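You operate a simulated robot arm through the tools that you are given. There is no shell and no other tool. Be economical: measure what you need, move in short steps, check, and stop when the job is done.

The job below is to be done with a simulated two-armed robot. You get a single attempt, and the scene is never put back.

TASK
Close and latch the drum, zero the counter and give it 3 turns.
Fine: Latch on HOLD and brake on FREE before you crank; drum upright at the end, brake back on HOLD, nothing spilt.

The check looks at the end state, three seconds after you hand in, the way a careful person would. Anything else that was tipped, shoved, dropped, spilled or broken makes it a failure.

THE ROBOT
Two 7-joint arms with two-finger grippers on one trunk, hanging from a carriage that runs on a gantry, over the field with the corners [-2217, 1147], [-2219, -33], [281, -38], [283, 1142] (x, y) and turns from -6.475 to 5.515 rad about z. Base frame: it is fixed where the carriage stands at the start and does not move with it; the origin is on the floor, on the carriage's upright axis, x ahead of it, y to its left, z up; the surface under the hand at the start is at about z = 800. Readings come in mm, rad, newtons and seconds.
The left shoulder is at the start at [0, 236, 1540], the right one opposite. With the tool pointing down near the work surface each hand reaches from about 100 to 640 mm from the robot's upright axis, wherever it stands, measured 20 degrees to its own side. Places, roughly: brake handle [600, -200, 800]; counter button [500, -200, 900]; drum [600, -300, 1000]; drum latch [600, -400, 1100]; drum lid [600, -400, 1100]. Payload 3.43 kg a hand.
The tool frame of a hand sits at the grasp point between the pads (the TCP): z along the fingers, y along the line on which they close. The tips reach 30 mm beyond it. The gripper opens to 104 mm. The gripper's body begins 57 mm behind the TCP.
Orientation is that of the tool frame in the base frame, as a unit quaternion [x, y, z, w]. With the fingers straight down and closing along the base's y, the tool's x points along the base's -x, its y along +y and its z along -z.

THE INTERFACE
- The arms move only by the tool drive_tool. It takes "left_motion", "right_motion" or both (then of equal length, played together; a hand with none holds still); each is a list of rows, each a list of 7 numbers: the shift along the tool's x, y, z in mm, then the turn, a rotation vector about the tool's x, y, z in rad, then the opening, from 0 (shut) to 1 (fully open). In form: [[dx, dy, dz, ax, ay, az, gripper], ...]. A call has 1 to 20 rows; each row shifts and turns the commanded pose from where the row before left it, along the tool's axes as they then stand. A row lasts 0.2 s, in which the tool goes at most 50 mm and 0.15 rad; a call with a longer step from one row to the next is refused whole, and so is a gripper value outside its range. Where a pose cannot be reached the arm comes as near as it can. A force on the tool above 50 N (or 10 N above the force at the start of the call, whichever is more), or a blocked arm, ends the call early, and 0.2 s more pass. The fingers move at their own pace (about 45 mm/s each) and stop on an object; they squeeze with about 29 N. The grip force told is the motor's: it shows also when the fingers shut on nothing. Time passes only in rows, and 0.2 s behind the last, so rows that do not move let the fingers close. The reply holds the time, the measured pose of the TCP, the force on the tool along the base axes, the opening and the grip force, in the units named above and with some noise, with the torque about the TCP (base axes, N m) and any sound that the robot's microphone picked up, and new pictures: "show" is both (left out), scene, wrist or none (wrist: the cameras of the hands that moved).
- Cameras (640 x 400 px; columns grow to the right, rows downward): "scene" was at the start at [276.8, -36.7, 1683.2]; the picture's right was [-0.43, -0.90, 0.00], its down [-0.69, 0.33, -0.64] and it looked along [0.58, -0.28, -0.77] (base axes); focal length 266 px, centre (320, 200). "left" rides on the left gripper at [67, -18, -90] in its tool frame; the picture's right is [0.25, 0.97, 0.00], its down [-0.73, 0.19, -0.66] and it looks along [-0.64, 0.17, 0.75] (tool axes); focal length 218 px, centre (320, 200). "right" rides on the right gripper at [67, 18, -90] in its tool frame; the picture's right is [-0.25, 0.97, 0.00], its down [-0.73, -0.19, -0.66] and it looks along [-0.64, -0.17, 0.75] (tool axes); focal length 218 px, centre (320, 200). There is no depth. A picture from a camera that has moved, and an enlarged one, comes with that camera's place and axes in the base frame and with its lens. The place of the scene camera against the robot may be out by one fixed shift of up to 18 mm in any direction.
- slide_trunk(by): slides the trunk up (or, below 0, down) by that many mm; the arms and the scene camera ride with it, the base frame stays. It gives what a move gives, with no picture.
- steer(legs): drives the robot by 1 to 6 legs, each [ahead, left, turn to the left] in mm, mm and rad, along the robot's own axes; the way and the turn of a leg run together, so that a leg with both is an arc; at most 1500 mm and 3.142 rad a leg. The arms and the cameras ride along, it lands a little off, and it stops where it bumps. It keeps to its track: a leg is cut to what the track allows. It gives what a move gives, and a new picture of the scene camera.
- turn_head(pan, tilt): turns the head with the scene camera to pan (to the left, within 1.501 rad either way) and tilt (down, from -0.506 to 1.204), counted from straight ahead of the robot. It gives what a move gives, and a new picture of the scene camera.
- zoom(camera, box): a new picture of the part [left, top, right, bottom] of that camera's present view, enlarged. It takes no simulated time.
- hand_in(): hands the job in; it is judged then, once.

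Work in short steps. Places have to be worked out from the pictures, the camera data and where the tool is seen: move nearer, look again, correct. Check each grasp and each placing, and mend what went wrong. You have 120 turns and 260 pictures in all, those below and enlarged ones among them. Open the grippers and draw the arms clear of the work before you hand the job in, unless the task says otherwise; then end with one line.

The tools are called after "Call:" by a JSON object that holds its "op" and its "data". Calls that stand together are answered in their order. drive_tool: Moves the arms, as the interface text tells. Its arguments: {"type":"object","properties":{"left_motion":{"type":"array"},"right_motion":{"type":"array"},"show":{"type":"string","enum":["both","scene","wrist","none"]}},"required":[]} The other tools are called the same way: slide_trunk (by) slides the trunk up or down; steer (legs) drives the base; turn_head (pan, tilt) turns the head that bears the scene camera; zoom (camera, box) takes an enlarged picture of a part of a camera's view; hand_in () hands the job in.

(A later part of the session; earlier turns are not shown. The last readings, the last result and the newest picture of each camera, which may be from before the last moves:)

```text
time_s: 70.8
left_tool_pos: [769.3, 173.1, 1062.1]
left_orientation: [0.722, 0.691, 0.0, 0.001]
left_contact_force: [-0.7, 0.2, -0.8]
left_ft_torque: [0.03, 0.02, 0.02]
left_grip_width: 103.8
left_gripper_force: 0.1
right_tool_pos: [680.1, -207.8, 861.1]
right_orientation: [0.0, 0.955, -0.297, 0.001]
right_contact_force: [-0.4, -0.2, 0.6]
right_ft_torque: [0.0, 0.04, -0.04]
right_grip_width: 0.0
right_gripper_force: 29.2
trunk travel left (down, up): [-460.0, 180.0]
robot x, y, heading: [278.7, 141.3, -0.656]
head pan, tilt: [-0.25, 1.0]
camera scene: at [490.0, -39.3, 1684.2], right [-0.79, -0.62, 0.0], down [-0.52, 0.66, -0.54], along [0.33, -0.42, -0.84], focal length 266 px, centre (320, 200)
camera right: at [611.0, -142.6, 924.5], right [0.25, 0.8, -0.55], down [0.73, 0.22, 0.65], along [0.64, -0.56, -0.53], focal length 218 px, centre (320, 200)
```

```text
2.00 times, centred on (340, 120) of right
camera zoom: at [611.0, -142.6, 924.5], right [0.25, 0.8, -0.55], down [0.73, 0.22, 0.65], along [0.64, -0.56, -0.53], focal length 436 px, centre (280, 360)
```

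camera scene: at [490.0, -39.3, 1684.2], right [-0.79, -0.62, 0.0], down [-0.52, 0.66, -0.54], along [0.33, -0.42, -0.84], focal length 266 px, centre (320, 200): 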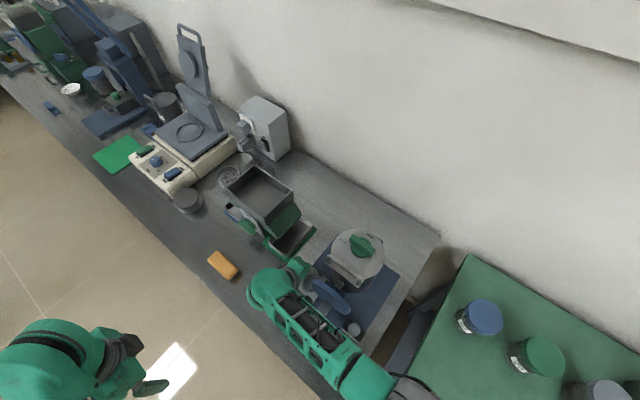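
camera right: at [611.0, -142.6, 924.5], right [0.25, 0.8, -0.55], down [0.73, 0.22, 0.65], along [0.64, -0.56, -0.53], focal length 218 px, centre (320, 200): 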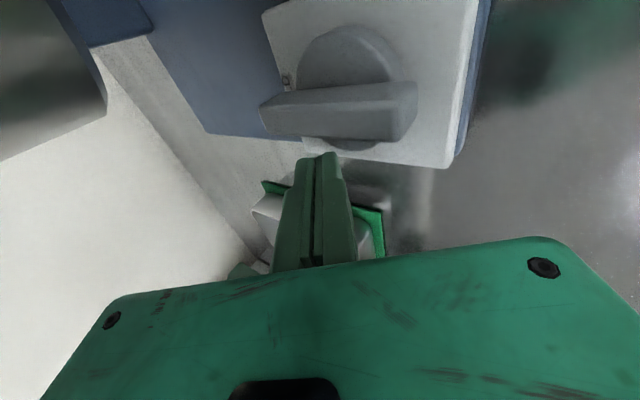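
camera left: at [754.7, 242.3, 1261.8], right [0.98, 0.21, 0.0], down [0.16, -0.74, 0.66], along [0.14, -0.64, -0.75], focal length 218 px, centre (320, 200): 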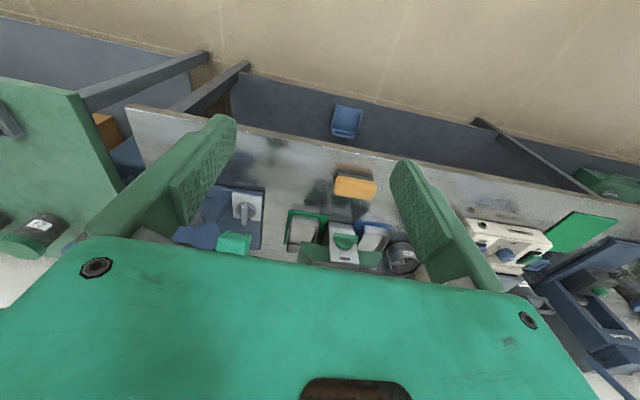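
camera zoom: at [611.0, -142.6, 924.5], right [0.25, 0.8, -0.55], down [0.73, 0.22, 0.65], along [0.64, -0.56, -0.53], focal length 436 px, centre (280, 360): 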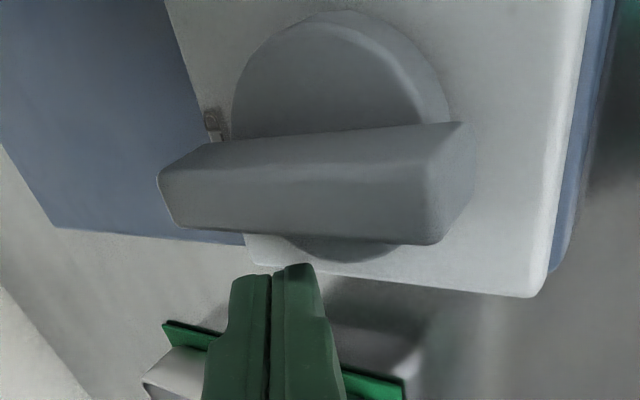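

The fingertip stands just +x of the lever near its -y end. I push toward -x gently in small steps.

Call:
{"op": "drive_tool", "data": {"right_motion": [[6, 0, 0, 0, 0, 0, 0], [5, 0, 0, 0, 0, 0, 0], [4, 0, 0, 0, 0, 0, 0], [3, 0, 0, 0, 0, 0, 0], [3, 0, 0, 0, 0, 0, 0]], "show": "wrist"}}

Call:
{"op": "zoom", "data": {"camera": "right", "box": [200, 20, 480, 220]}}

```text
time_s: 72.0
left_tool_pos: [772.7, 174.5, 1063.8]
left_orientation: [0.722, 0.691, 0.0, 0.001]
left_contact_force: [0.1, 0.3, 0.0]
left_ft_torque: [0.04, 0.01, -0.02]
left_grip_width: 104.3
left_gripper_force: 0.0
right_tool_pos: [663.9, -208.6, 864.3]
right_orientation: [0.0, 0.955, -0.297, 0.004]
right_contact_force: [22.6, -2.7, -7.3]
right_ft_torque: [-0.03, -0.12, 0.06]
right_grip_width: 5.8
right_gripper_force: 34.3
trunk travel left (down, up): [-460.0, 180.0]
robot x, y, heading: [280.1, 141.8, -0.651]
head pan, tilt: [-0.25, 1.0]
camera right: at [594.4, -142.2, 926.7], right [0.25, 0.8, -0.55], down [0.72, 0.22, 0.65], along [0.64, -0.56, -0.52], focal length 218 px, centre (320, 200)
```

right: 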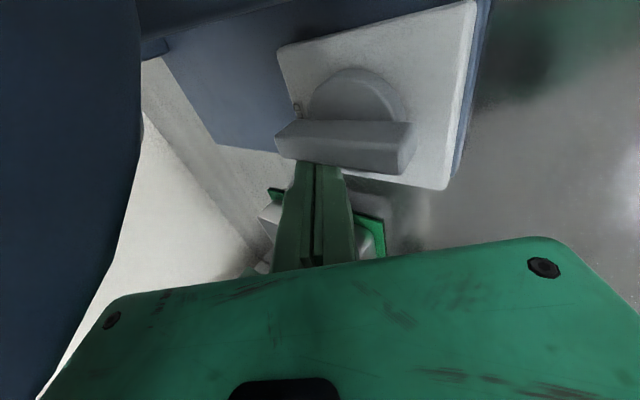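

```text
2.00 times, centred on (340, 120) of right
camera zoom: at [594.4, -142.2, 926.7], right [0.25, 0.8, -0.55], down [0.72, 0.22, 0.65], along [0.64, -0.56, -0.52], focal length 436 px, centre (280, 360)
```

zoom: 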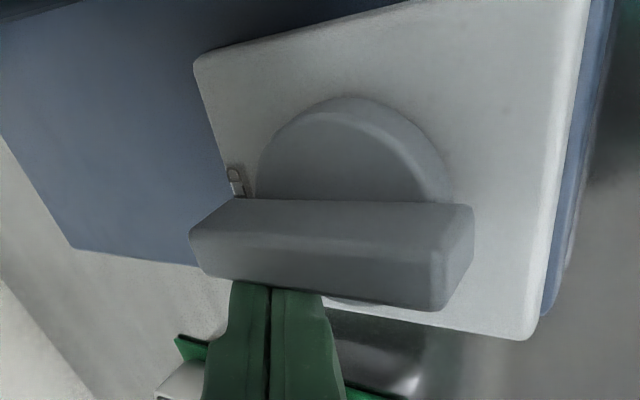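

22 N on the lever without clear rotation: this direction is likely the stop. I back off and try the other sense: pushing the +y end toward -x.

Call:
{"op": "drive_tool", "data": {"right_motion": [[-8, 0, 0, 0, 0, 0, 0], [-8, 0, 0, 0, 0, 0, 0], [0, 21, -14, 0, 0, 0, 0], [0, 20, -14, 0, 0, 0, 0]], "show": "wrist"}}

Call:
{"op": "zoom", "data": {"camera": "right", "box": [200, 20, 480, 220]}}

```text
time_s: 72.6
left_tool_pos: [769.8, 174.5, 1062.3]
left_orientation: [0.723, 0.69, 0.0, 0.001]
left_contact_force: [0.6, 0.2, 0.6]
left_ft_torque: [0.0, 0.01, 0.01]
left_grip_width: 104.0
left_gripper_force: 0.0
right_tool_pos: [672.8, -206.6, 863.1]
right_orientation: [0.003, 0.955, -0.298, 0.001]
right_contact_force: [1.9, -0.2, 1.3]
right_ft_torque: [-0.04, 0.02, 0.0]
right_grip_width: 0.0
right_gripper_force: 35.0
trunk travel left (down, up): [-460.0, 180.0]
robot x, y, heading: [282.0, 141.7, -0.656]
head pan, tilt: [-0.25, 1.0]
stopped in row 2 (right hand): the force on the tool passed its limit at 51 N (the readings are from after the stop); the commanded pose is now the measured one
camera right: at [603.3, -141.2, 926.6], right [0.26, 0.79, -0.55], down [0.73, 0.21, 0.65], along [0.63, -0.57, -0.52], focal length 218 px, centre (320, 200)
```

right: 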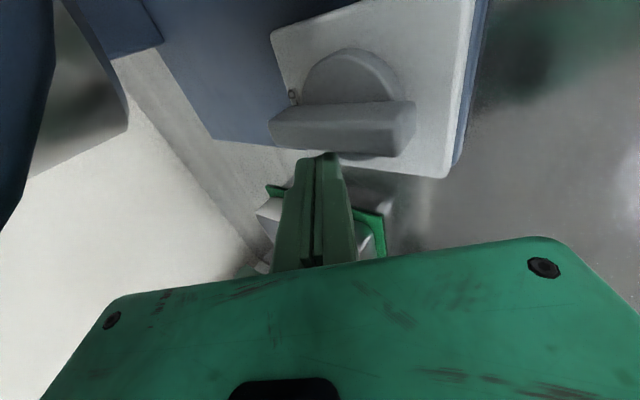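

```text
2.00 times, centred on (340, 120) of right
camera zoom: at [603.3, -141.2, 926.6], right [0.26, 0.79, -0.55], down [0.73, 0.21, 0.65], along [0.63, -0.57, -0.52], focal length 436 px, centre (280, 360)
```

zoom: 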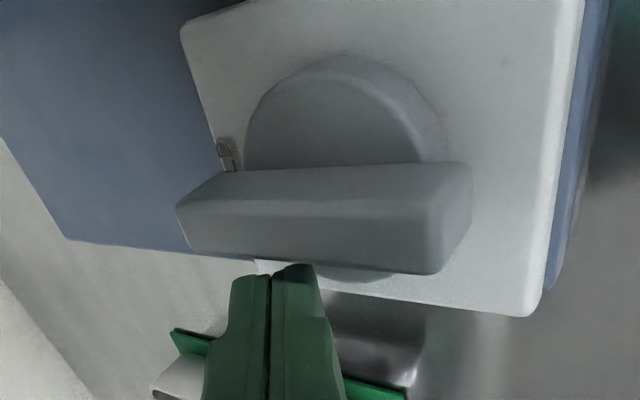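

Released. Now shift +y by 45 mm and look.

Call:
{"op": "drive_tool", "data": {"right_motion": [[-6, 0, 0, 0, 0, 0, 0], [0, 18, -13, 0, 0, 0, 0], [0, 18, -13, 0, 0, 0, 0]], "show": "wrist"}}

Call:
{"op": "zoom", "data": {"camera": "right", "box": [160, 0, 480, 220]}}

```text
time_s: 73.4
left_tool_pos: [767.2, 172.8, 1062.0]
left_orientation: [0.723, 0.691, 0.0, 0.0]
left_contact_force: [0.7, 0.5, -0.1]
left_ft_torque: [0.02, 0.01, 0.0]
left_grip_width: 104.1
left_gripper_force: 0.0
right_tool_pos: [676.4, -163.6, 862.6]
right_orientation: [0.003, 0.954, -0.298, 0.0]
right_contact_force: [0.5, 0.5, -0.3]
right_ft_torque: [0.02, -0.03, 0.01]
right_grip_width: 0.2
right_gripper_force: 34.9
trunk travel left (down, up): [-460.0, 180.0]
robot x, y, heading: [284.2, 144.2, -0.654]
head pan, tilt: [-0.25, 1.0]
camera right: at [607.4, -97.9, 927.2], right [0.26, 0.79, -0.55], down [0.73, 0.21, 0.65], along [0.63, -0.57, -0.53], focal length 218 px, centre (320, 200)
```

right: 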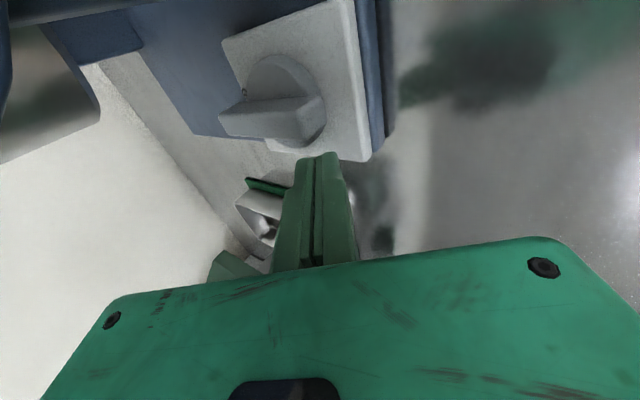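

```text
1.82 times, centred on (320, 110) of right
camera zoom: at [607.4, -97.9, 927.2], right [0.26, 0.79, -0.55], down [0.73, 0.21, 0.65], along [0.63, -0.57, -0.53], focal length 397 px, centre (320, 364)
```

zoom: 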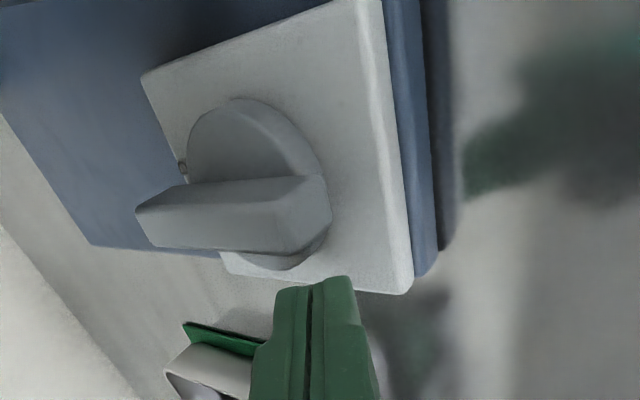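

The tip is opposite the +y end. I push toward -x.

Call:
{"op": "drive_tool", "data": {"right_motion": [[6, 3, -2, 0, 0, 0, 0], [5, 0, 0, 0, 0, 0, 0], [4, 0, 0, 0, 0, 0, 0], [4, 0, 0, 0, 0, 0, 0], [4, 0, 0, 0, 0, 0, 0]], "show": "wrist"}}

Call:
{"op": "zoom", "data": {"camera": "right", "box": [160, 0, 480, 220]}}

```text
time_s: 74.6
left_tool_pos: [769.2, 173.2, 1062.0]
left_orientation: [0.723, 0.691, 0.0, 0.0]
left_contact_force: [-0.7, 0.2, 0.0]
left_ft_torque: [0.0, 0.01, 0.02]
left_grip_width: 104.1
left_gripper_force: 0.1
right_tool_pos: [653.1, -159.7, 864.7]
right_orientation: [0.002, 0.954, -0.299, -0.001]
right_contact_force: [1.2, 1.1, 0.8]
right_ft_torque: [0.0, -0.02, -0.03]
right_grip_width: 0.0
right_gripper_force: 34.9
trunk travel left (down, up): [-460.0, 180.0]
robot x, y, heading: [277.1, 139.8, -0.659]
head pan, tilt: [-0.25, 1.0]
camera right: at [584.0, -93.8, 927.5], right [0.26, 0.79, -0.55], down [0.73, 0.21, 0.65], along [0.63, -0.57, -0.53], focal length 218 px, centre (320, 200)
```

right: 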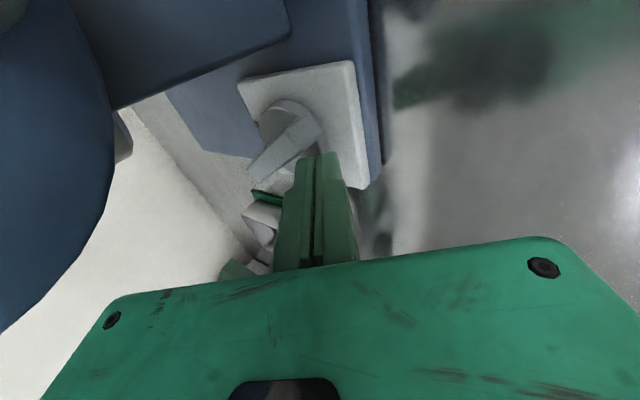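

```text
1.82 times, centred on (320, 110) of right
camera zoom: at [584.0, -93.8, 927.5], right [0.26, 0.79, -0.55], down [0.73, 0.21, 0.65], along [0.63, -0.57, -0.53], focal length 397 px, centre (320, 364)
```

zoom: 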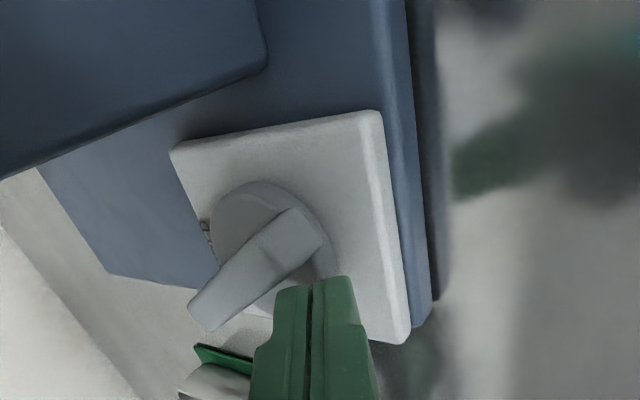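

It turns freely this way, so FREE is toward +x. I push a little further before changing over to the pointer end.

Call:
{"op": "drive_tool", "data": {"right_motion": [[4, 2, -1.5, 0, 0, 0, 0], [3, 2, -1.5, 0, 0, 0, 0], [3, 0, 0, 0, 0, 0, 0], [2, 0, 0, 0, 0, 0, 0]], "show": "wrist"}}

Call:
{"op": "zoom", "data": {"camera": "right", "box": [160, 0, 480, 220]}}

```text
time_s: 75.6
left_tool_pos: [767.8, 173.9, 1061.1]
left_orientation: [0.723, 0.691, 0.0, 0.0]
left_contact_force: [0.0, 0.5, 0.3]
left_ft_torque: [0.02, 0.0, -0.02]
left_grip_width: 104.2
left_gripper_force: 0.0
right_tool_pos: [640.8, -153.6, 863.5]
right_orientation: [0.002, 0.954, -0.299, -0.001]
right_contact_force: [1.0, -0.5, 0.1]
right_ft_torque: [0.02, 0.01, -0.01]
right_grip_width: 0.0
right_gripper_force: 34.7
trunk travel left (down, up): [-460.0, 180.0]
robot x, y, heading: [280.1, 136.3, -0.654]
head pan, tilt: [-0.25, 1.0]
camera right: at [572.5, -88.0, 927.5], right [0.26, 0.79, -0.55], down [0.73, 0.21, 0.65], along [0.63, -0.57, -0.53], focal length 218 px, centre (320, 200)
```

right: 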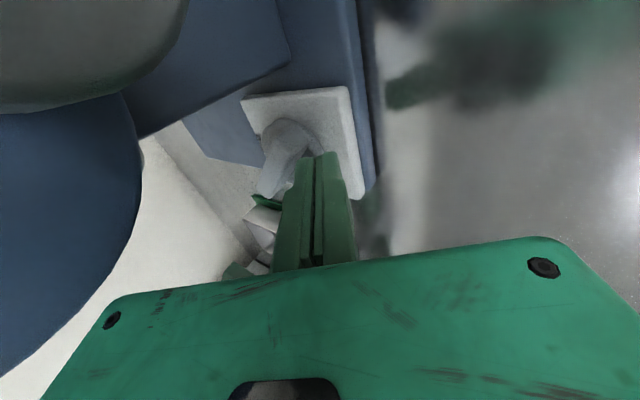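

```text
1.82 times, centred on (320, 110) of right
camera zoom: at [572.5, -88.0, 927.5], right [0.26, 0.79, -0.55], down [0.73, 0.21, 0.65], along [0.63, -0.57, -0.53], focal length 397 px, centre (320, 364)
```

zoom: 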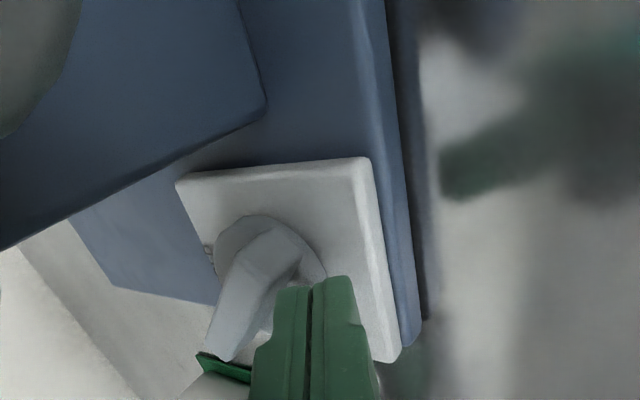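

About 50° turned. Now I lift over, come down on the -y side of the pointer end and will push it toward +y to its stop.

Call:
{"op": "drive_tool", "data": {"right_motion": [[-4, -14, -20, 0, 0, 0, 0], [-4, -14, -21, 0, 0, 0, 0], [-5, -21, 14.4, 0, 0, 0, 0], [-5, -21, 14.4, 0, 0, 0, 0], [-3, -21, 14.4, 0, 0, 0, 0], [0, 14, 20, 0, 0, 0, 0], [0, 14, 20, 0, 0, 0, 0]], "show": "wrist"}}

Call:
{"op": "zoom", "data": {"camera": "right", "box": [200, 0, 520, 220]}}

```text
time_s: 77.2
left_tool_pos: [768.1, 176.4, 1063.6]
left_orientation: [0.723, 0.691, 0.001, 0.0]
left_contact_force: [-0.6, 0.3, -0.7]
left_ft_torque: [-0.01, 0.01, 0.01]
left_grip_width: 104.1
left_gripper_force: 0.0
right_tool_pos: [662.3, -226.3, 860.9]
right_orientation: [0.001, 0.955, -0.297, -0.002]
right_contact_force: [2.2, 14.8, 4.7]
right_ft_torque: [-0.65, 0.57, -1.35]
right_grip_width: 0.0
right_gripper_force: 34.9
trunk travel left (down, up): [-460.0, 180.0]
robot x, y, heading: [279.4, 137.3, -0.657]
head pan, tilt: [-0.25, 1.0]
camera right: at [593.2, -160.7, 925.5], right [0.26, 0.8, -0.55], down [0.73, 0.21, 0.65], along [0.63, -0.57, -0.53], focal length 218 px, centre (320, 200)
```

right: 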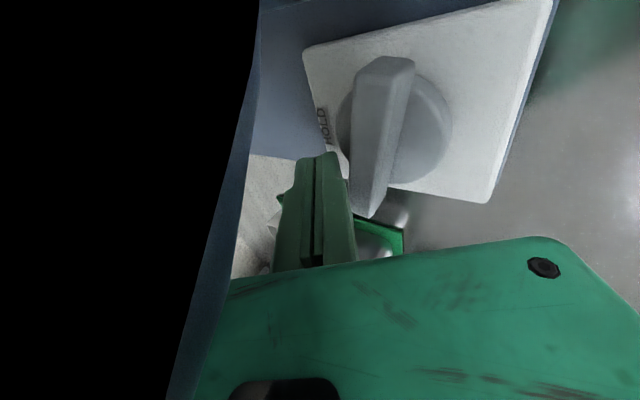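

```text
1.82 times, centred on (360, 110) of right
camera zoom: at [593.2, -160.7, 925.5], right [0.26, 0.8, -0.55], down [0.73, 0.21, 0.65], along [0.63, -0.57, -0.53], focal length 397 px, centre (247, 364)
```

zoom: 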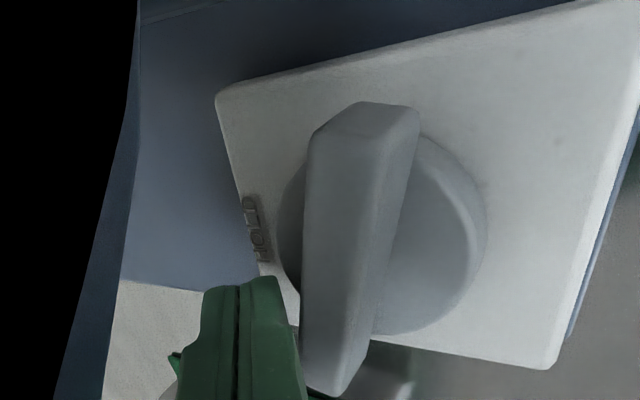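

Black picture and 15 N: the right wrist's camera housing is pressing against the wheel. I back off at once in +y, then up and away.

Call:
{"op": "drive_tool", "data": {"right_motion": [[0, 16, -11, 0, 0, 0, 0], [0, 16, -11, 0, 0, 0, 0], [0, 16, -11, 0, 0, 0, 0], [-5, 5, -35, 0, 0, 0, 0], [0, 5, -40, 0, 0, 0, 0], [0, 5, -40, 0, 0, 0, 0]], "show": "wrist"}}

Call:
{"op": "zoom", "data": {"camera": "right", "box": [0, 0, 400, 240]}}

```text
time_s: 77.9
left_tool_pos: [768.1, 164.3, 1061.3]
left_orientation: [0.724, 0.69, 0.0, 0.002]
left_contact_force: [0.6, -0.4, -0.1]
left_ft_torque: [0.0, 0.03, -0.01]
left_grip_width: 104.0
left_gripper_force: 0.0
right_tool_pos: [660.9, -213.1, 871.1]
right_orientation: [0.006, 0.951, -0.31, 0.0]
right_contact_force: [-3.2, -27.1, 7.0]
right_ft_torque: [-0.23, 0.13, 0.28]
right_grip_width: 0.1
right_gripper_force: 34.9
trunk travel left (down, up): [-460.0, 180.0]
robot x, y, heading: [281.5, 139.8, -0.657]
head pan, tilt: [-0.25, 1.0]
stopped in row 3 (right hand): the force on the tool passed its limit at 61 N (the readings are from after the stop); the commanded pose is now the measured one
camera right: at [593.9, -145.0, 932.3], right [0.27, 0.78, -0.57], down [0.73, 0.22, 0.65], along [0.63, -0.59, -0.51], focal length 218 px, centre (320, 200)
```

right: 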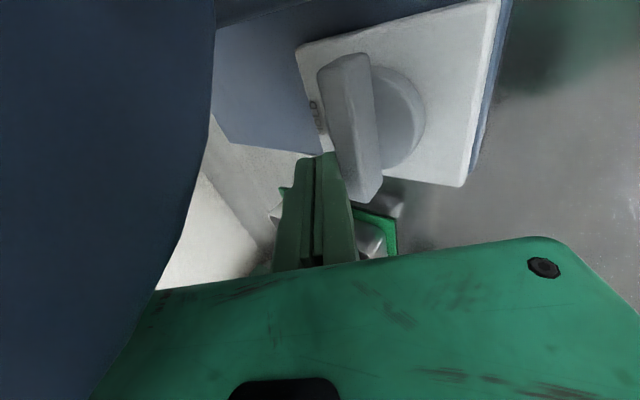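

```text
1.60 times, centred on (200, 120) of right
camera zoom: at [593.9, -145.0, 932.3], right [0.27, 0.78, -0.57], down [0.73, 0.22, 0.65], along [0.63, -0.59, -0.51], focal length 349 px, centre (512, 328)
```

zoom: 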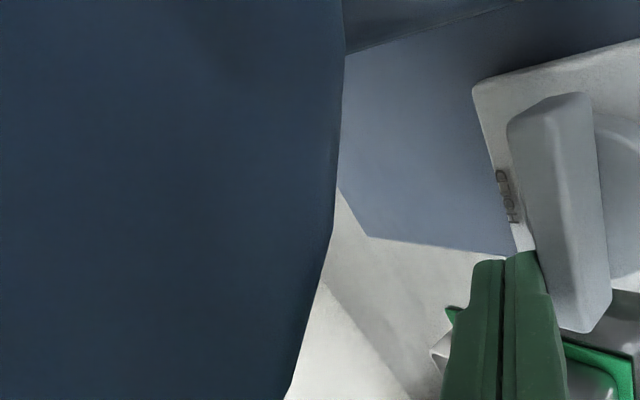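

My withdrawal swung the pointer end fully over: the lever now lies along +x against its stop (FREE). I lift straight up, then move clear.

Call:
{"op": "drive_tool", "data": {"right_motion": [[0, -5, 0, 0, 0, 0, 0], [0, -9, -12, 0, 0, 0, 0], [0, -12, -17, 0, 0, 0, 0], [0, -12, -17, 0, 0, 0, 0], [-5, 5, -35, 0, 0, 0, 0], [-5, 5, -35, 0, 0, 0, 0], [0, 5, -40, 0, 0, 0, 0]]}}

Call:
{"op": "zoom", "data": {"camera": "right", "box": [160, 0, 480, 220]}}

```text
time_s: 79.5
left_tool_pos: [768.8, 172.4, 1062.1]
left_orientation: [0.724, 0.69, 0.0, 0.0]
left_contact_force: [0.1, 0.2, -0.6]
left_ft_torque: [-0.01, 0.01, 0.0]
left_grip_width: 104.1
left_gripper_force: 0.0
right_tool_pos: [672.6, -127.0, 1007.0]
right_orientation: [0.004, 0.953, -0.304, 0.001]
right_contact_force: [-0.5, 0.3, -0.6]
right_ft_torque: [-0.01, 0.01, 0.01]
right_grip_width: 0.0
right_gripper_force: 34.6
trunk travel left (down, up): [-460.0, 180.0]
robot x, y, heading: [280.3, 140.2, -0.662]
head pan, tilt: [-0.25, 1.0]
camera scene: at [488.5, -40.7, 1684.2], right [-0.79, -0.61, 0.0], down [-0.52, 0.66, -0.54], along [0.33, -0.43, -0.84], focal length 266 px, centre (320, 200)
camera right: at [603.3, -60.2, 1069.1], right [0.26, 0.79, -0.56], down [0.73, 0.22, 0.65], along [0.63, -0.58, -0.52], focal length 218 px, centre (320, 200)
```

scene: 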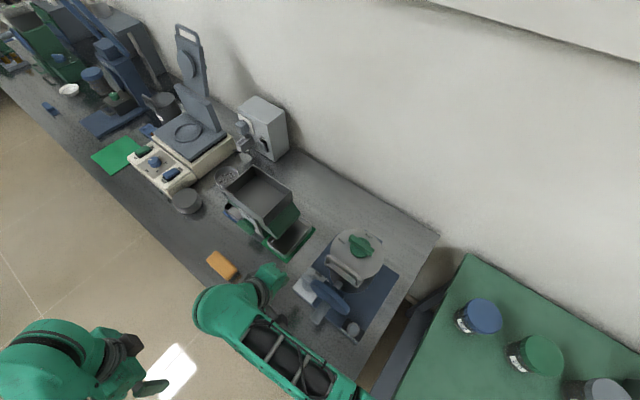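
right: 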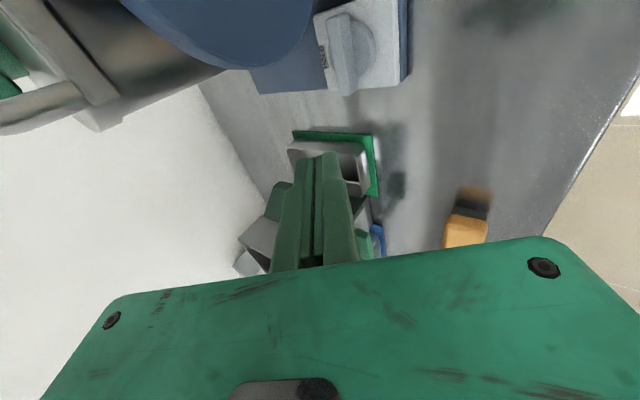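

```text
1.82 times, centred on (320, 110) of right
camera zoom: at [603.3, -60.2, 1069.1], right [0.26, 0.79, -0.56], down [0.73, 0.22, 0.65], along [0.63, -0.58, -0.52], focal length 397 px, centre (320, 364)
```

zoom: 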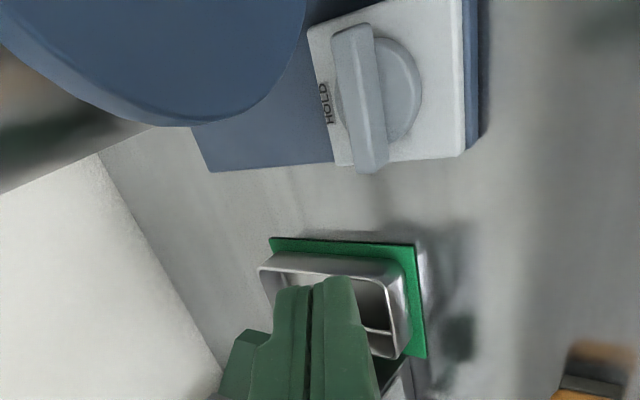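

I check the brake angle and the rest with the scene camera.

Call:
{"op": "zoom", "data": {"camera": "scene", "box": [280, 220, 400, 350]}}

Call:
{"op": "zoom", "data": {"camera": "scene", "box": [285, 262, 335, 312]}}

```text
3.08 times, centred on (340, 285) of scene
camera zoom: at [488.5, -40.7, 1684.2], right [-0.79, -0.61, 0.0], down [-0.52, 0.66, -0.54], along [0.33, -0.43, -0.84], focal length 819 px, centre (258, -62)
```

zoom: 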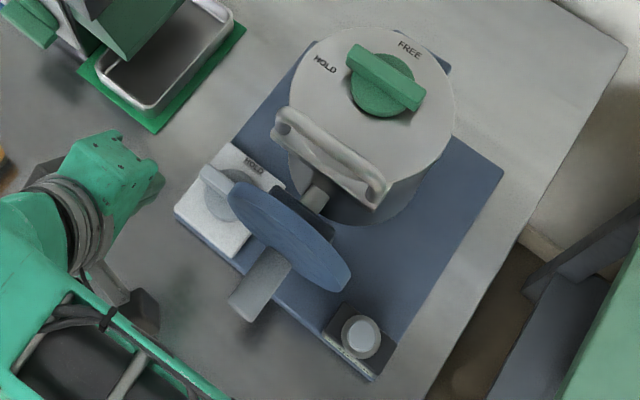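

```text
8.00 times, centred on (310, 287) of scene
camera zoom: at [488.5, -40.7, 1684.2], right [-0.79, -0.61, 0.0], down [-0.52, 0.66, -0.54], along [0.33, -0.43, -0.84], focal length 2129 px, centre (400, -496)
```

zoom: 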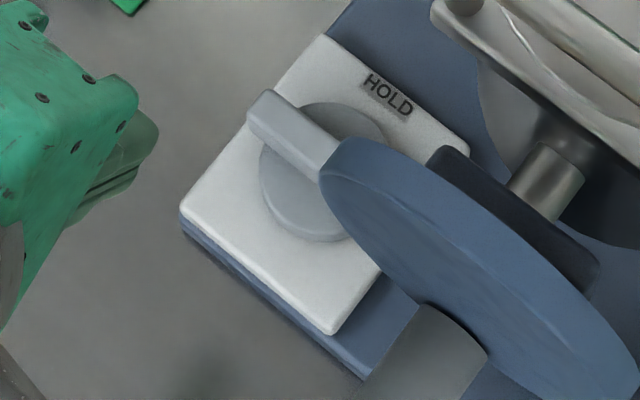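

The brake lever is 90° off HOLD at its stop: FREE. Next the counter button at about [465, -170, 858]: I unroll the right hand, go up and over to it.

Call:
{"op": "drive_tool", "data": {"right_motion": [[0, 0, -20, -0.15, 0, 0, 0], [0, 0, -20, -0.15, 0, 0, 0], [0, 0, -20, -0.15, 0, 0, 0], [0, 0, -30, -0.157, 0, 0, 0], [0, 0, -40, 0, 0, 0, 0], [40, 0, -20, 0, 0, 0, 0], [40, 0, 0, 0, 0, 0, 0], [40, 0, 0, 0, 0, 0, 0], [40, 0, 0, 0, 0, 0, 0], [40, -10, 0, 0, 0, 0, 0]]}}

```text
refused: row 4 steps farther than a row can; nothing moved
```

Call:
{"op": "drive_tool", "data": {"right_motion": [[0, 0, -20, -0.15, 0, 0, 0], [0, 0, -20, -0.15, 0, 0, 0], [0, 0, -20, -0.15, 0, 0, 0], [0, 0, -30, -0.15, 0, 0, 0], [0, 0, -40, 0, 0, 0, 0], [40, 0, -20, 0, 0, 0, 0], [40, 0, 0, 0, 0, 0, 0], [40, 0, 0, 0, 0, 0, 0], [40, 0, 0, 0, 0, 0, 0], [40, -10, 0, 0, 0, 0, 0]]}}

```text
time_s: 81.7
left_tool_pos: [767.5, 172.2, 1061.7]
left_orientation: [0.724, 0.69, 0.0, 0.0]
left_contact_force: [0.7, 0.0, -0.9]
left_ft_torque: [0.02, 0.0, 0.0]
left_grip_width: 104.1
left_gripper_force: 0.1
right_tool_pos: [471.6, -104.9, 1150.8]
right_orientation: [0.005, 1.0, -0.01, 0.002]
right_contact_force: [0.2, 0.4, -0.2]
right_ft_torque: [0.0, -0.02, -0.01]
right_grip_width: 0.0
right_gripper_force: 34.7
trunk travel left (down, up): [-460.0, 180.0]
robot x, y, heading: [282.6, 142.0, -0.661]
head pan, tilt: [-0.25, 1.0]
camera scene: at [488.2, -40.8, 1684.1], right [-0.79, -0.61, 0.0], down [-0.52, 0.66, -0.54], along [0.33, -0.43, -0.84], focal length 266 px, centre (320, 200)
camera right: at [402.3, -84.9, 1238.8], right [0.26, 0.96, -0.02], down [0.73, -0.18, 0.66], along [0.64, -0.19, -0.75], focal length 218 px, centre (320, 200)
```

scene: 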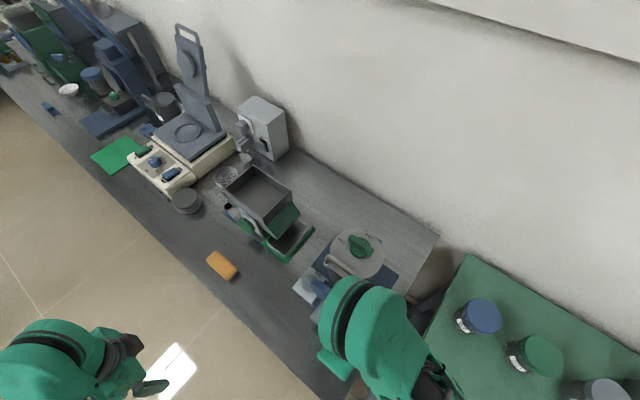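
right: 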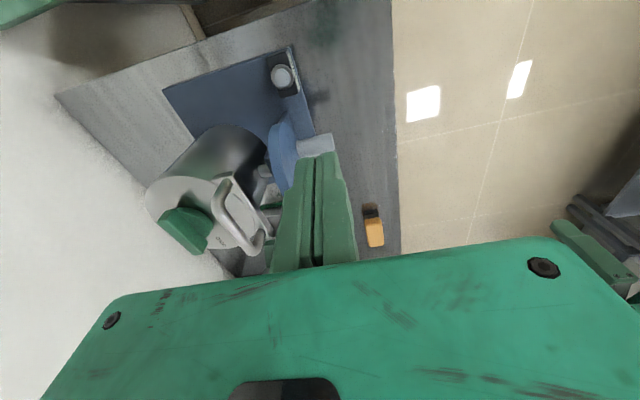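

Button confirmed at [464, -170]. I go over it and down to just above it.

Call:
{"op": "drive_tool", "data": {"right_motion": [[4, -33, 20, 0, 0, 0, 0], [4, -32, 30, 0, 0, 0, 0], [0, 0, 40, 0, 0, 0, 0], [0, 0, 40, 0, 0, 0, 0], [0, 0, 40, 0, 0, 0, 0], [0, 0, 40, 0, 0, 0, 0], [0, 0, 34, 0, 0, 0, 0]]}}

Call:
{"op": "zoom", "data": {"camera": "right", "box": [220, 0, 460, 200]}}

```text
time_s: 83.3
left_tool_pos: [763.1, 171.1, 1058.9]
left_orientation: [0.724, 0.689, -0.002, -0.001]
left_contact_force: [0.5, 0.2, -0.1]
left_ft_torque: [0.0, -0.01, -0.01]
left_grip_width: 104.4
left_gripper_force: 0.1
right_tool_pos: [456.0, -172.2, 904.6]
right_orientation: [0.007, 1.0, -0.009, -0.003]
right_contact_force: [-35.8, 8.7, 14.9]
right_ft_torque: [-1.23, -3.75, -0.69]
right_grip_width: 0.0
right_gripper_force: 34.6
trunk travel left (down, up): [-460.0, 180.0]
robot x, y, heading: [279.2, 139.2, -0.659]
head pan, tilt: [-0.25, 1.0]
camera scene: at [484.9, -40.6, 1683.5], right [-0.79, -0.61, 0.0], down [-0.52, 0.66, -0.54], along [0.33, -0.43, -0.84], focal length 266 px, centre (320, 200)
camera right: at [387.7, -151.4, 994.1], right [0.27, 0.96, -0.02], down [0.73, -0.19, 0.66], along [0.63, -0.19, -0.75], focal length 218 px, centre (320, 200)
```

scene: 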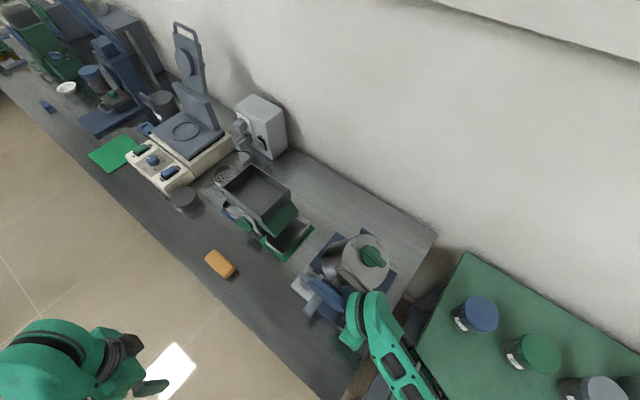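
right: 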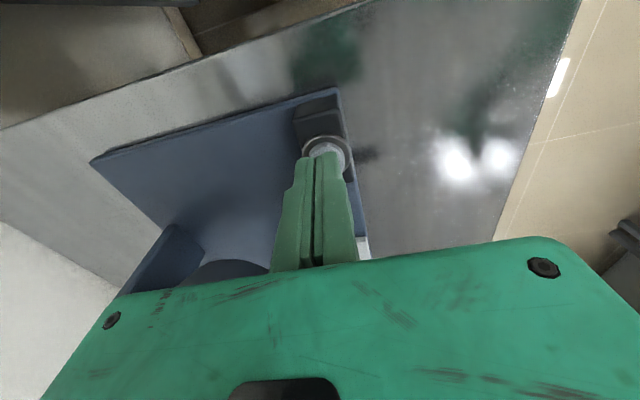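

```text
2.00 times, centred on (340, 100) of right
camera zoom: at [387.7, -151.4, 994.1], right [0.27, 0.96, -0.02], down [0.73, -0.19, 0.66], along [0.63, -0.19, -0.75], focal length 436 px, centre (280, 400)
```

zoom: 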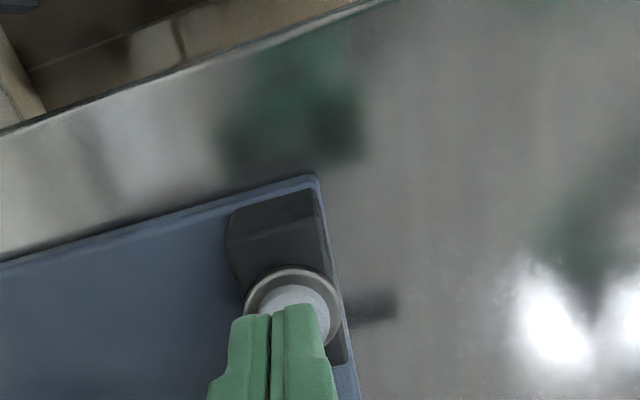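

36 N on the hand, and the drum seems to have tilted toward -x with the brake free. I stop and look closely.

Call:
{"op": "zoom", "data": {"camera": "scene", "box": [280, 210, 420, 360]}}

Call:
{"op": "zoom", "data": {"camera": "left", "box": [100, 100, 400, 280]}}

```text
2.67 times, centred on (350, 285) of scene
camera zoom: at [484.9, -40.6, 1683.5], right [-0.79, -0.61, 0.0], down [-0.52, 0.66, -0.54], along [0.33, -0.43, -0.84], focal length 710 px, centre (240, -27)
```

zoom: 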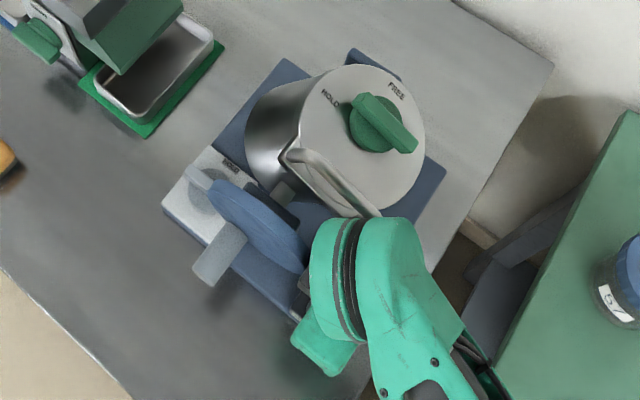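

```text
2.13 times, centred on (250, 190) of left
camera zoom: at [748.5, 239.2, 1149.9], right [0.98, 0.2, 0.0], down [0.16, -0.74, 0.66], along [0.13, -0.64, -0.76], focal length 466 px, centre (469, 221)
```

zoom: 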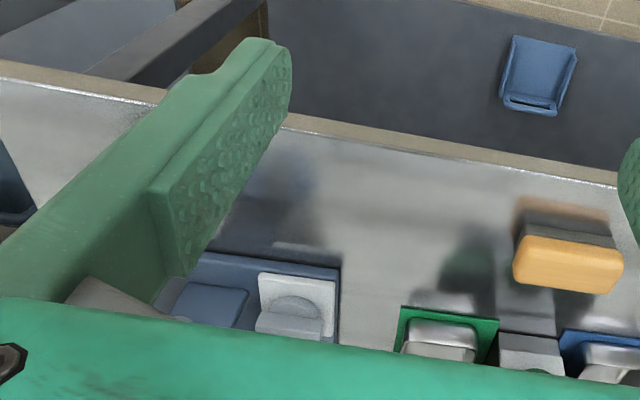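

The drum top has swung ~25° toward -x (free brake) and rests against the hand. I back the hand off to -x and up, then see where the drum settles.

Call:
{"op": "drive_tool", "data": {"right_motion": [[10, 5, -5, 0, 0, 0, 0], [20, 10, -20, 0, 0, 0, 0], [20, 10, -35, 0, 0, 0, 0], [20, 10, -40, 0, 0, 0, 0], [0, 10, -45, 0, 0, 0, 0], [0, 10, -45, 0, 0, 0, 0], [0, 10, -40, 0, 0, 0, 0]]}}

Call:
{"op": "zoom", "data": {"camera": "scene", "box": [280, 210, 420, 360]}}

```text
time_s: 84.9
left_tool_pos: [768.8, 171.4, 1062.1]
left_orientation: [0.724, 0.69, -0.001, 0.001]
left_contact_force: [-0.2, 0.3, 0.0]
left_ft_torque: [0.0, 0.0, 0.03]
left_grip_width: 104.1
left_gripper_force: 0.0
right_tool_pos: [392.1, -102.4, 1135.2]
right_orientation: [0.004, 1.0, -0.01, 0.001]
right_contact_force: [-0.6, 0.2, -0.2]
right_ft_torque: [0.01, -0.01, -0.02]
right_grip_width: 0.1
right_gripper_force: 34.6
trunk travel left (down, up): [-460.0, 180.0]
robot x, y, heading: [279.6, 140.0, -0.66]
head pan, tilt: [-0.25, 1.0]
camera scene: at [488.4, -40.9, 1684.1], right [-0.79, -0.61, 0.0], down [-0.52, 0.66, -0.54], along [0.33, -0.43, -0.84], focal length 266 px, centre (320, 200)
camera right: at [323.7, -82.8, 1223.5], right [0.26, 0.96, -0.02], down [0.73, -0.18, 0.66], along [0.63, -0.19, -0.75], focal length 218 px, centre (320, 200)
```

scene: 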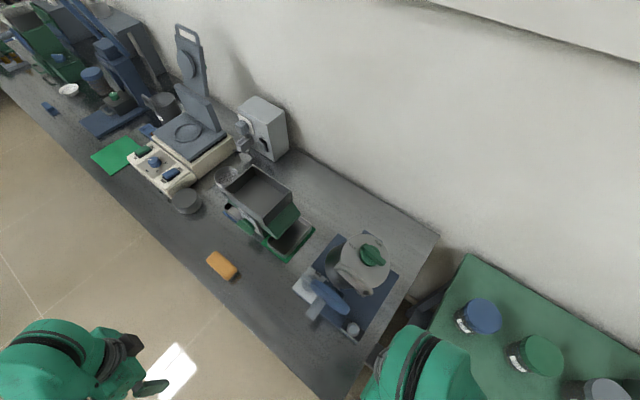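
right: 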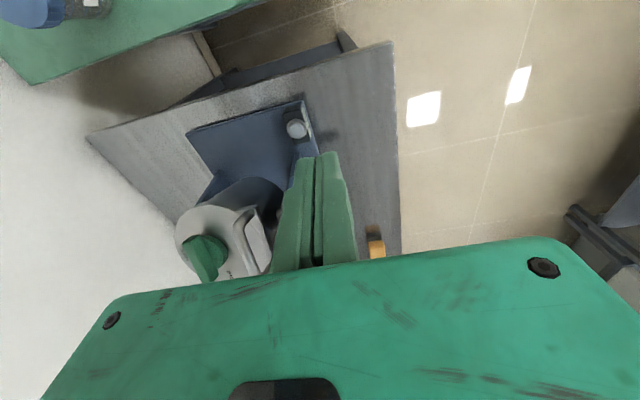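

```text
2.67 times, centred on (350, 285) of scene
camera zoom: at [488.4, -40.9, 1684.1], right [-0.79, -0.61, 0.0], down [-0.52, 0.66, -0.54], along [0.33, -0.43, -0.84], focal length 710 px, centre (240, -27)
```

zoom: 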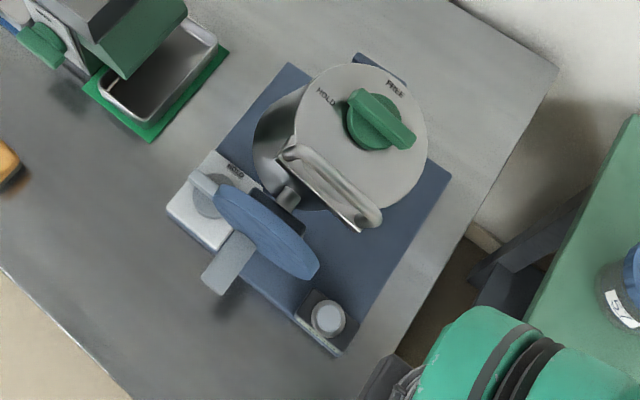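

The drum rests tilted ~20°, held by friction. New plan: the left hand grips the crank handle axially from the +y side (tool horizontal), brings the drum upright and holds it while the right presses the button. I bring the left hand round and tilt it horizontal.

Call:
{"op": "drive_tool", "data": {"left_motion": [[-22, -34, 10, 0, 0, 0, 1], [-22, -34, 10, 0, 0, 0, 1], [-22, -34, 10, 0, 0, 0, 1], [-22, -34, 10, 0, 0, 0, 1], [-12, -34, 10, 0, 0, 0, 1], [0, 0, 0, 0, -0.143, 0, 1], [0, 0, 0, 0, -0.143, 0, 1], [0, 0, 0, 0, -0.143, 0, 1], [0, 0, 0, 0, -0.143, 0, 1], [0, 0, 0, 0, -0.143, 0, 1], [0, 0, 0, 0, -0.143, 0, 1], [0, 0, 0, 0, -0.143, 0, 1], [0, 0, 0, 0, -0.143, 0, 1], [0, 0, 0, 0, -0.143, 0, 1], [0, 0, 0, 0, -0.143, 0, 1], [0, 0, 0, 0, -0.14, 0, 1]]}}

```text
time_s: 88.3
left_tool_pos: [594.2, 77.5, 1013.7]
left_orientation: [0.708, 0.675, -0.148, 0.141]
left_contact_force: [-1.5, -0.6, 0.5]
left_ft_torque: [0.01, 0.02, -0.01]
left_grip_width: 104.1
left_gripper_force: 0.1
left hand out of reach, approached as far as the arm can: row 9, 10, 11, 12, 13, 14, 15, 16
right_tool_pos: [391.9, -103.0, 1136.1]
right_orientation: [0.004, 1.0, -0.01, 0.002]
right_contact_force: [1.2, -0.3, 0.2]
right_ft_torque: [0.02, 0.0, 0.0]
right_grip_width: 0.0
right_gripper_force: 34.5
trunk travel left (down, up): [-460.0, 180.0]
robot x, y, heading: [280.6, 141.6, -0.66]
head pan, tilt: [-0.25, 1.0]
camera scene: at [488.5, -40.8, 1684.2], right [-0.79, -0.61, 0.0], down [-0.52, 0.66, -0.54], along [0.33, -0.43, -0.84], focal length 266 px, centre (320, 200)
camera left: at [581.6, 176.8, 1069.1], right [0.98, 0.18, -0.1], down [0.17, -0.41, 0.89], along [0.12, -0.89, -0.44], focal length 218 px, centre (320, 200)
```

scene: 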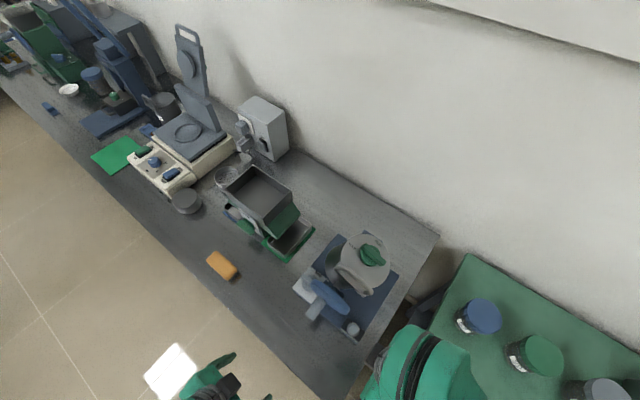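
left: 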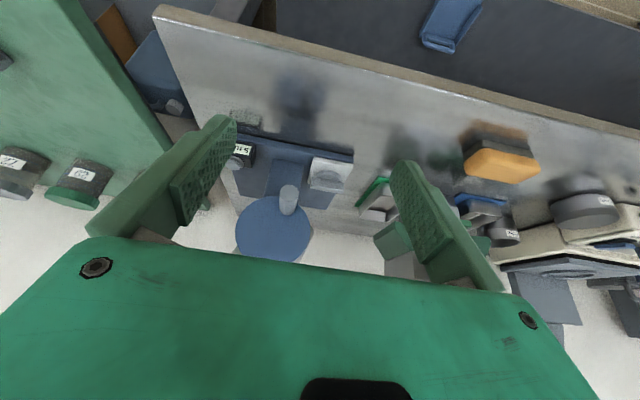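

Tilt limit is ~0.42 rad here, which is adequate: the fingers can straddle the handle from above at that lean. The handle tip is at about [574, -116, 933]. I move to a pre-position in front of it.

Call:
{"op": "drive_tool", "data": {"left_motion": [[-14.3, -3.9, 28.6, 0, 0, 0, 0.7], [-14.3, -3.9, 28.6, 0, 0, 0, 0.7], [-14.3, -3.9, 28.6, 0, 0, 0, 0.7], [-14.3, -3.9, 28.6, 0, 0, 0, 0.7]]}}

Call:
{"op": "zoom", "data": {"camera": "left", "box": [180, 60, 460, 260]}}

```text
time_s: 89.3
left_tool_pos: [573.5, -26.1, 946.6]
left_orientation: [0.708, 0.677, -0.142, 0.139]
left_contact_force: [-0.6, 0.2, -0.2]
left_ft_torque: [-0.01, -0.01, -0.01]
left_grip_width: 72.8
left_gripper_force: 0.0
left hand out of reach, approached as far as the arm can: row 3, 4
right_tool_pos: [393.8, -103.7, 1135.5]
right_orientation: [0.005, 1.0, -0.01, 0.002]
right_contact_force: [-0.5, 0.4, -0.7]
right_ft_torque: [-0.01, 0.01, -0.04]
right_grip_width: 0.0
right_gripper_force: 34.8
trunk travel left (down, up): [-460.0, 180.0]
robot x, y, heading: [280.9, 139.4, -0.663]
head pan, tilt: [-0.25, 1.0]
camera scene: at [488.5, -41.0, 1684.3], right [-0.79, -0.61, 0.0], down [-0.52, 0.66, -0.54], along [0.33, -0.43, -0.84], focal length 266 px, centre (320, 200)
camera left: at [560.1, 72.2, 1003.9], right [0.98, 0.19, -0.09], down [0.17, -0.42, 0.89], along [0.13, -0.89, -0.44], focal length 218 px, centre (320, 200)
```

scene: 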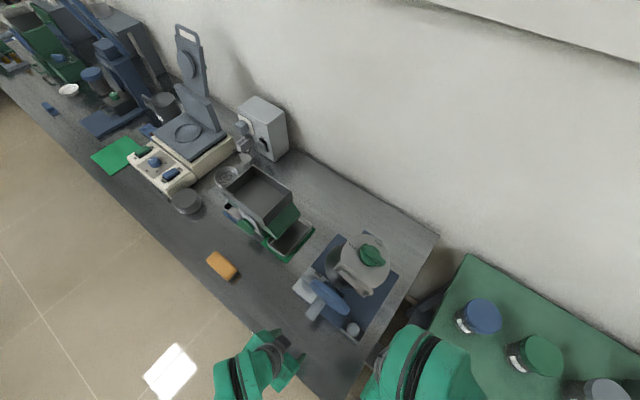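
left: 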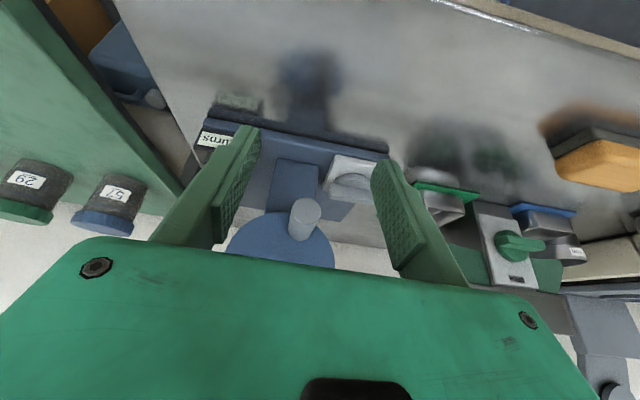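

```text
2.00 times, centred on (320, 160) of left
camera zoom: at [560.1, 72.2, 1003.9], right [0.98, 0.19, -0.09], down [0.17, -0.42, 0.89], along [0.13, -0.89, -0.44], focal length 436 px, centre (320, 280)
```

zoom: 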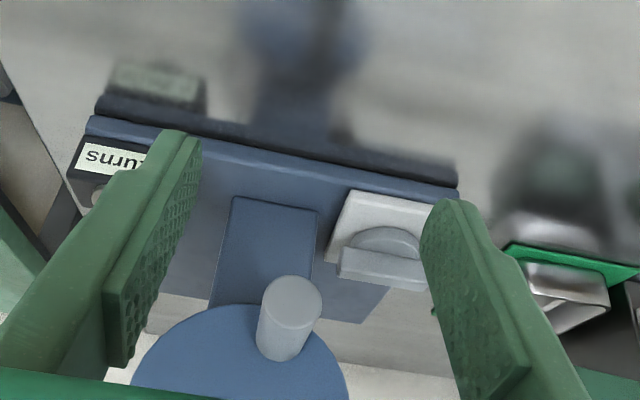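

The handle axis is at about [576, ·, 932]. I lower the trunk 80 mm to free up the left wrist, then approach the handle along -y.

Call:
{"op": "slide_trunk", "data": {"by": -80}}

Call:
{"op": "drive_tool", "data": {"left_motion": [[-14, 0, -32, 0, 0, 0, 0.6], [-14, 0, -32, 0, 0, 0, 0.6], [0, 0, 0, 0, 0, 0, 0.6]], "show": "wrist"}}

```text
time_s: 90.4
left_tool_pos: [574.0, -25.6, 868.1]
left_orientation: [0.709, 0.676, -0.143, 0.14]
left_contact_force: [0.4, -0.1, -1.3]
left_ft_torque: [-0.02, 0.02, 0.0]
left_grip_width: 73.0
left_gripper_force: 0.0
right_tool_pos: [393.1, -103.3, 1055.1]
right_orientation: [0.004, 1.0, -0.009, 0.002]
right_contact_force: [-0.5, 0.3, -0.3]
right_ft_torque: [-0.01, -0.03, -0.01]
right_grip_width: 0.0
right_gripper_force: 34.1
trunk travel left (down, up): [-380.0, 260.0]
robot x, y, heading: [279.7, 138.3, -0.659]
head pan, tilt: [-0.25, 1.0]
```

```text
time_s: 91.2
left_tool_pos: [574.2, -25.4, 935.9]
left_orientation: [0.709, 0.676, -0.143, 0.139]
left_contact_force: [0.0, 0.4, -0.7]
left_ft_torque: [0.01, -0.03, -0.02]
left_grip_width: 62.4
left_gripper_force: 0.2
right_tool_pos: [393.7, -102.3, 1054.9]
right_orientation: [0.004, 1.0, -0.009, 0.002]
right_contact_force: [0.1, 0.0, 0.3]
right_ft_torque: [0.0, -0.02, 0.0]
right_grip_width: 0.2
right_gripper_force: 34.8
trunk travel left (down, up): [-380.0, 260.0]
robot x, y, heading: [279.9, 140.0, -0.658]
head pan, tilt: [-0.25, 1.0]
camera left: at [561.6, 72.1, 992.5], right [0.98, 0.19, -0.09], down [0.17, -0.42, 0.89], along [0.13, -0.89, -0.45], focal length 218 px, centre (320, 200)
```

left: 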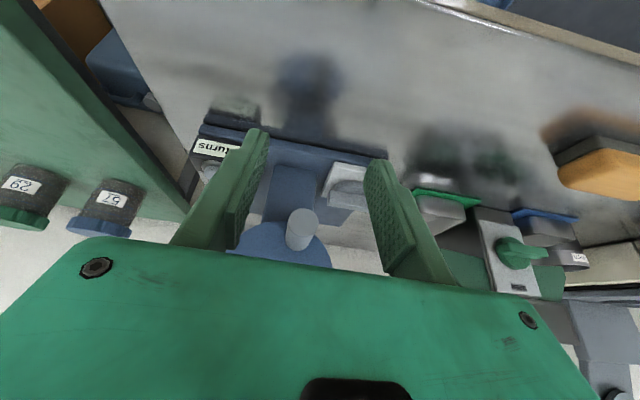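

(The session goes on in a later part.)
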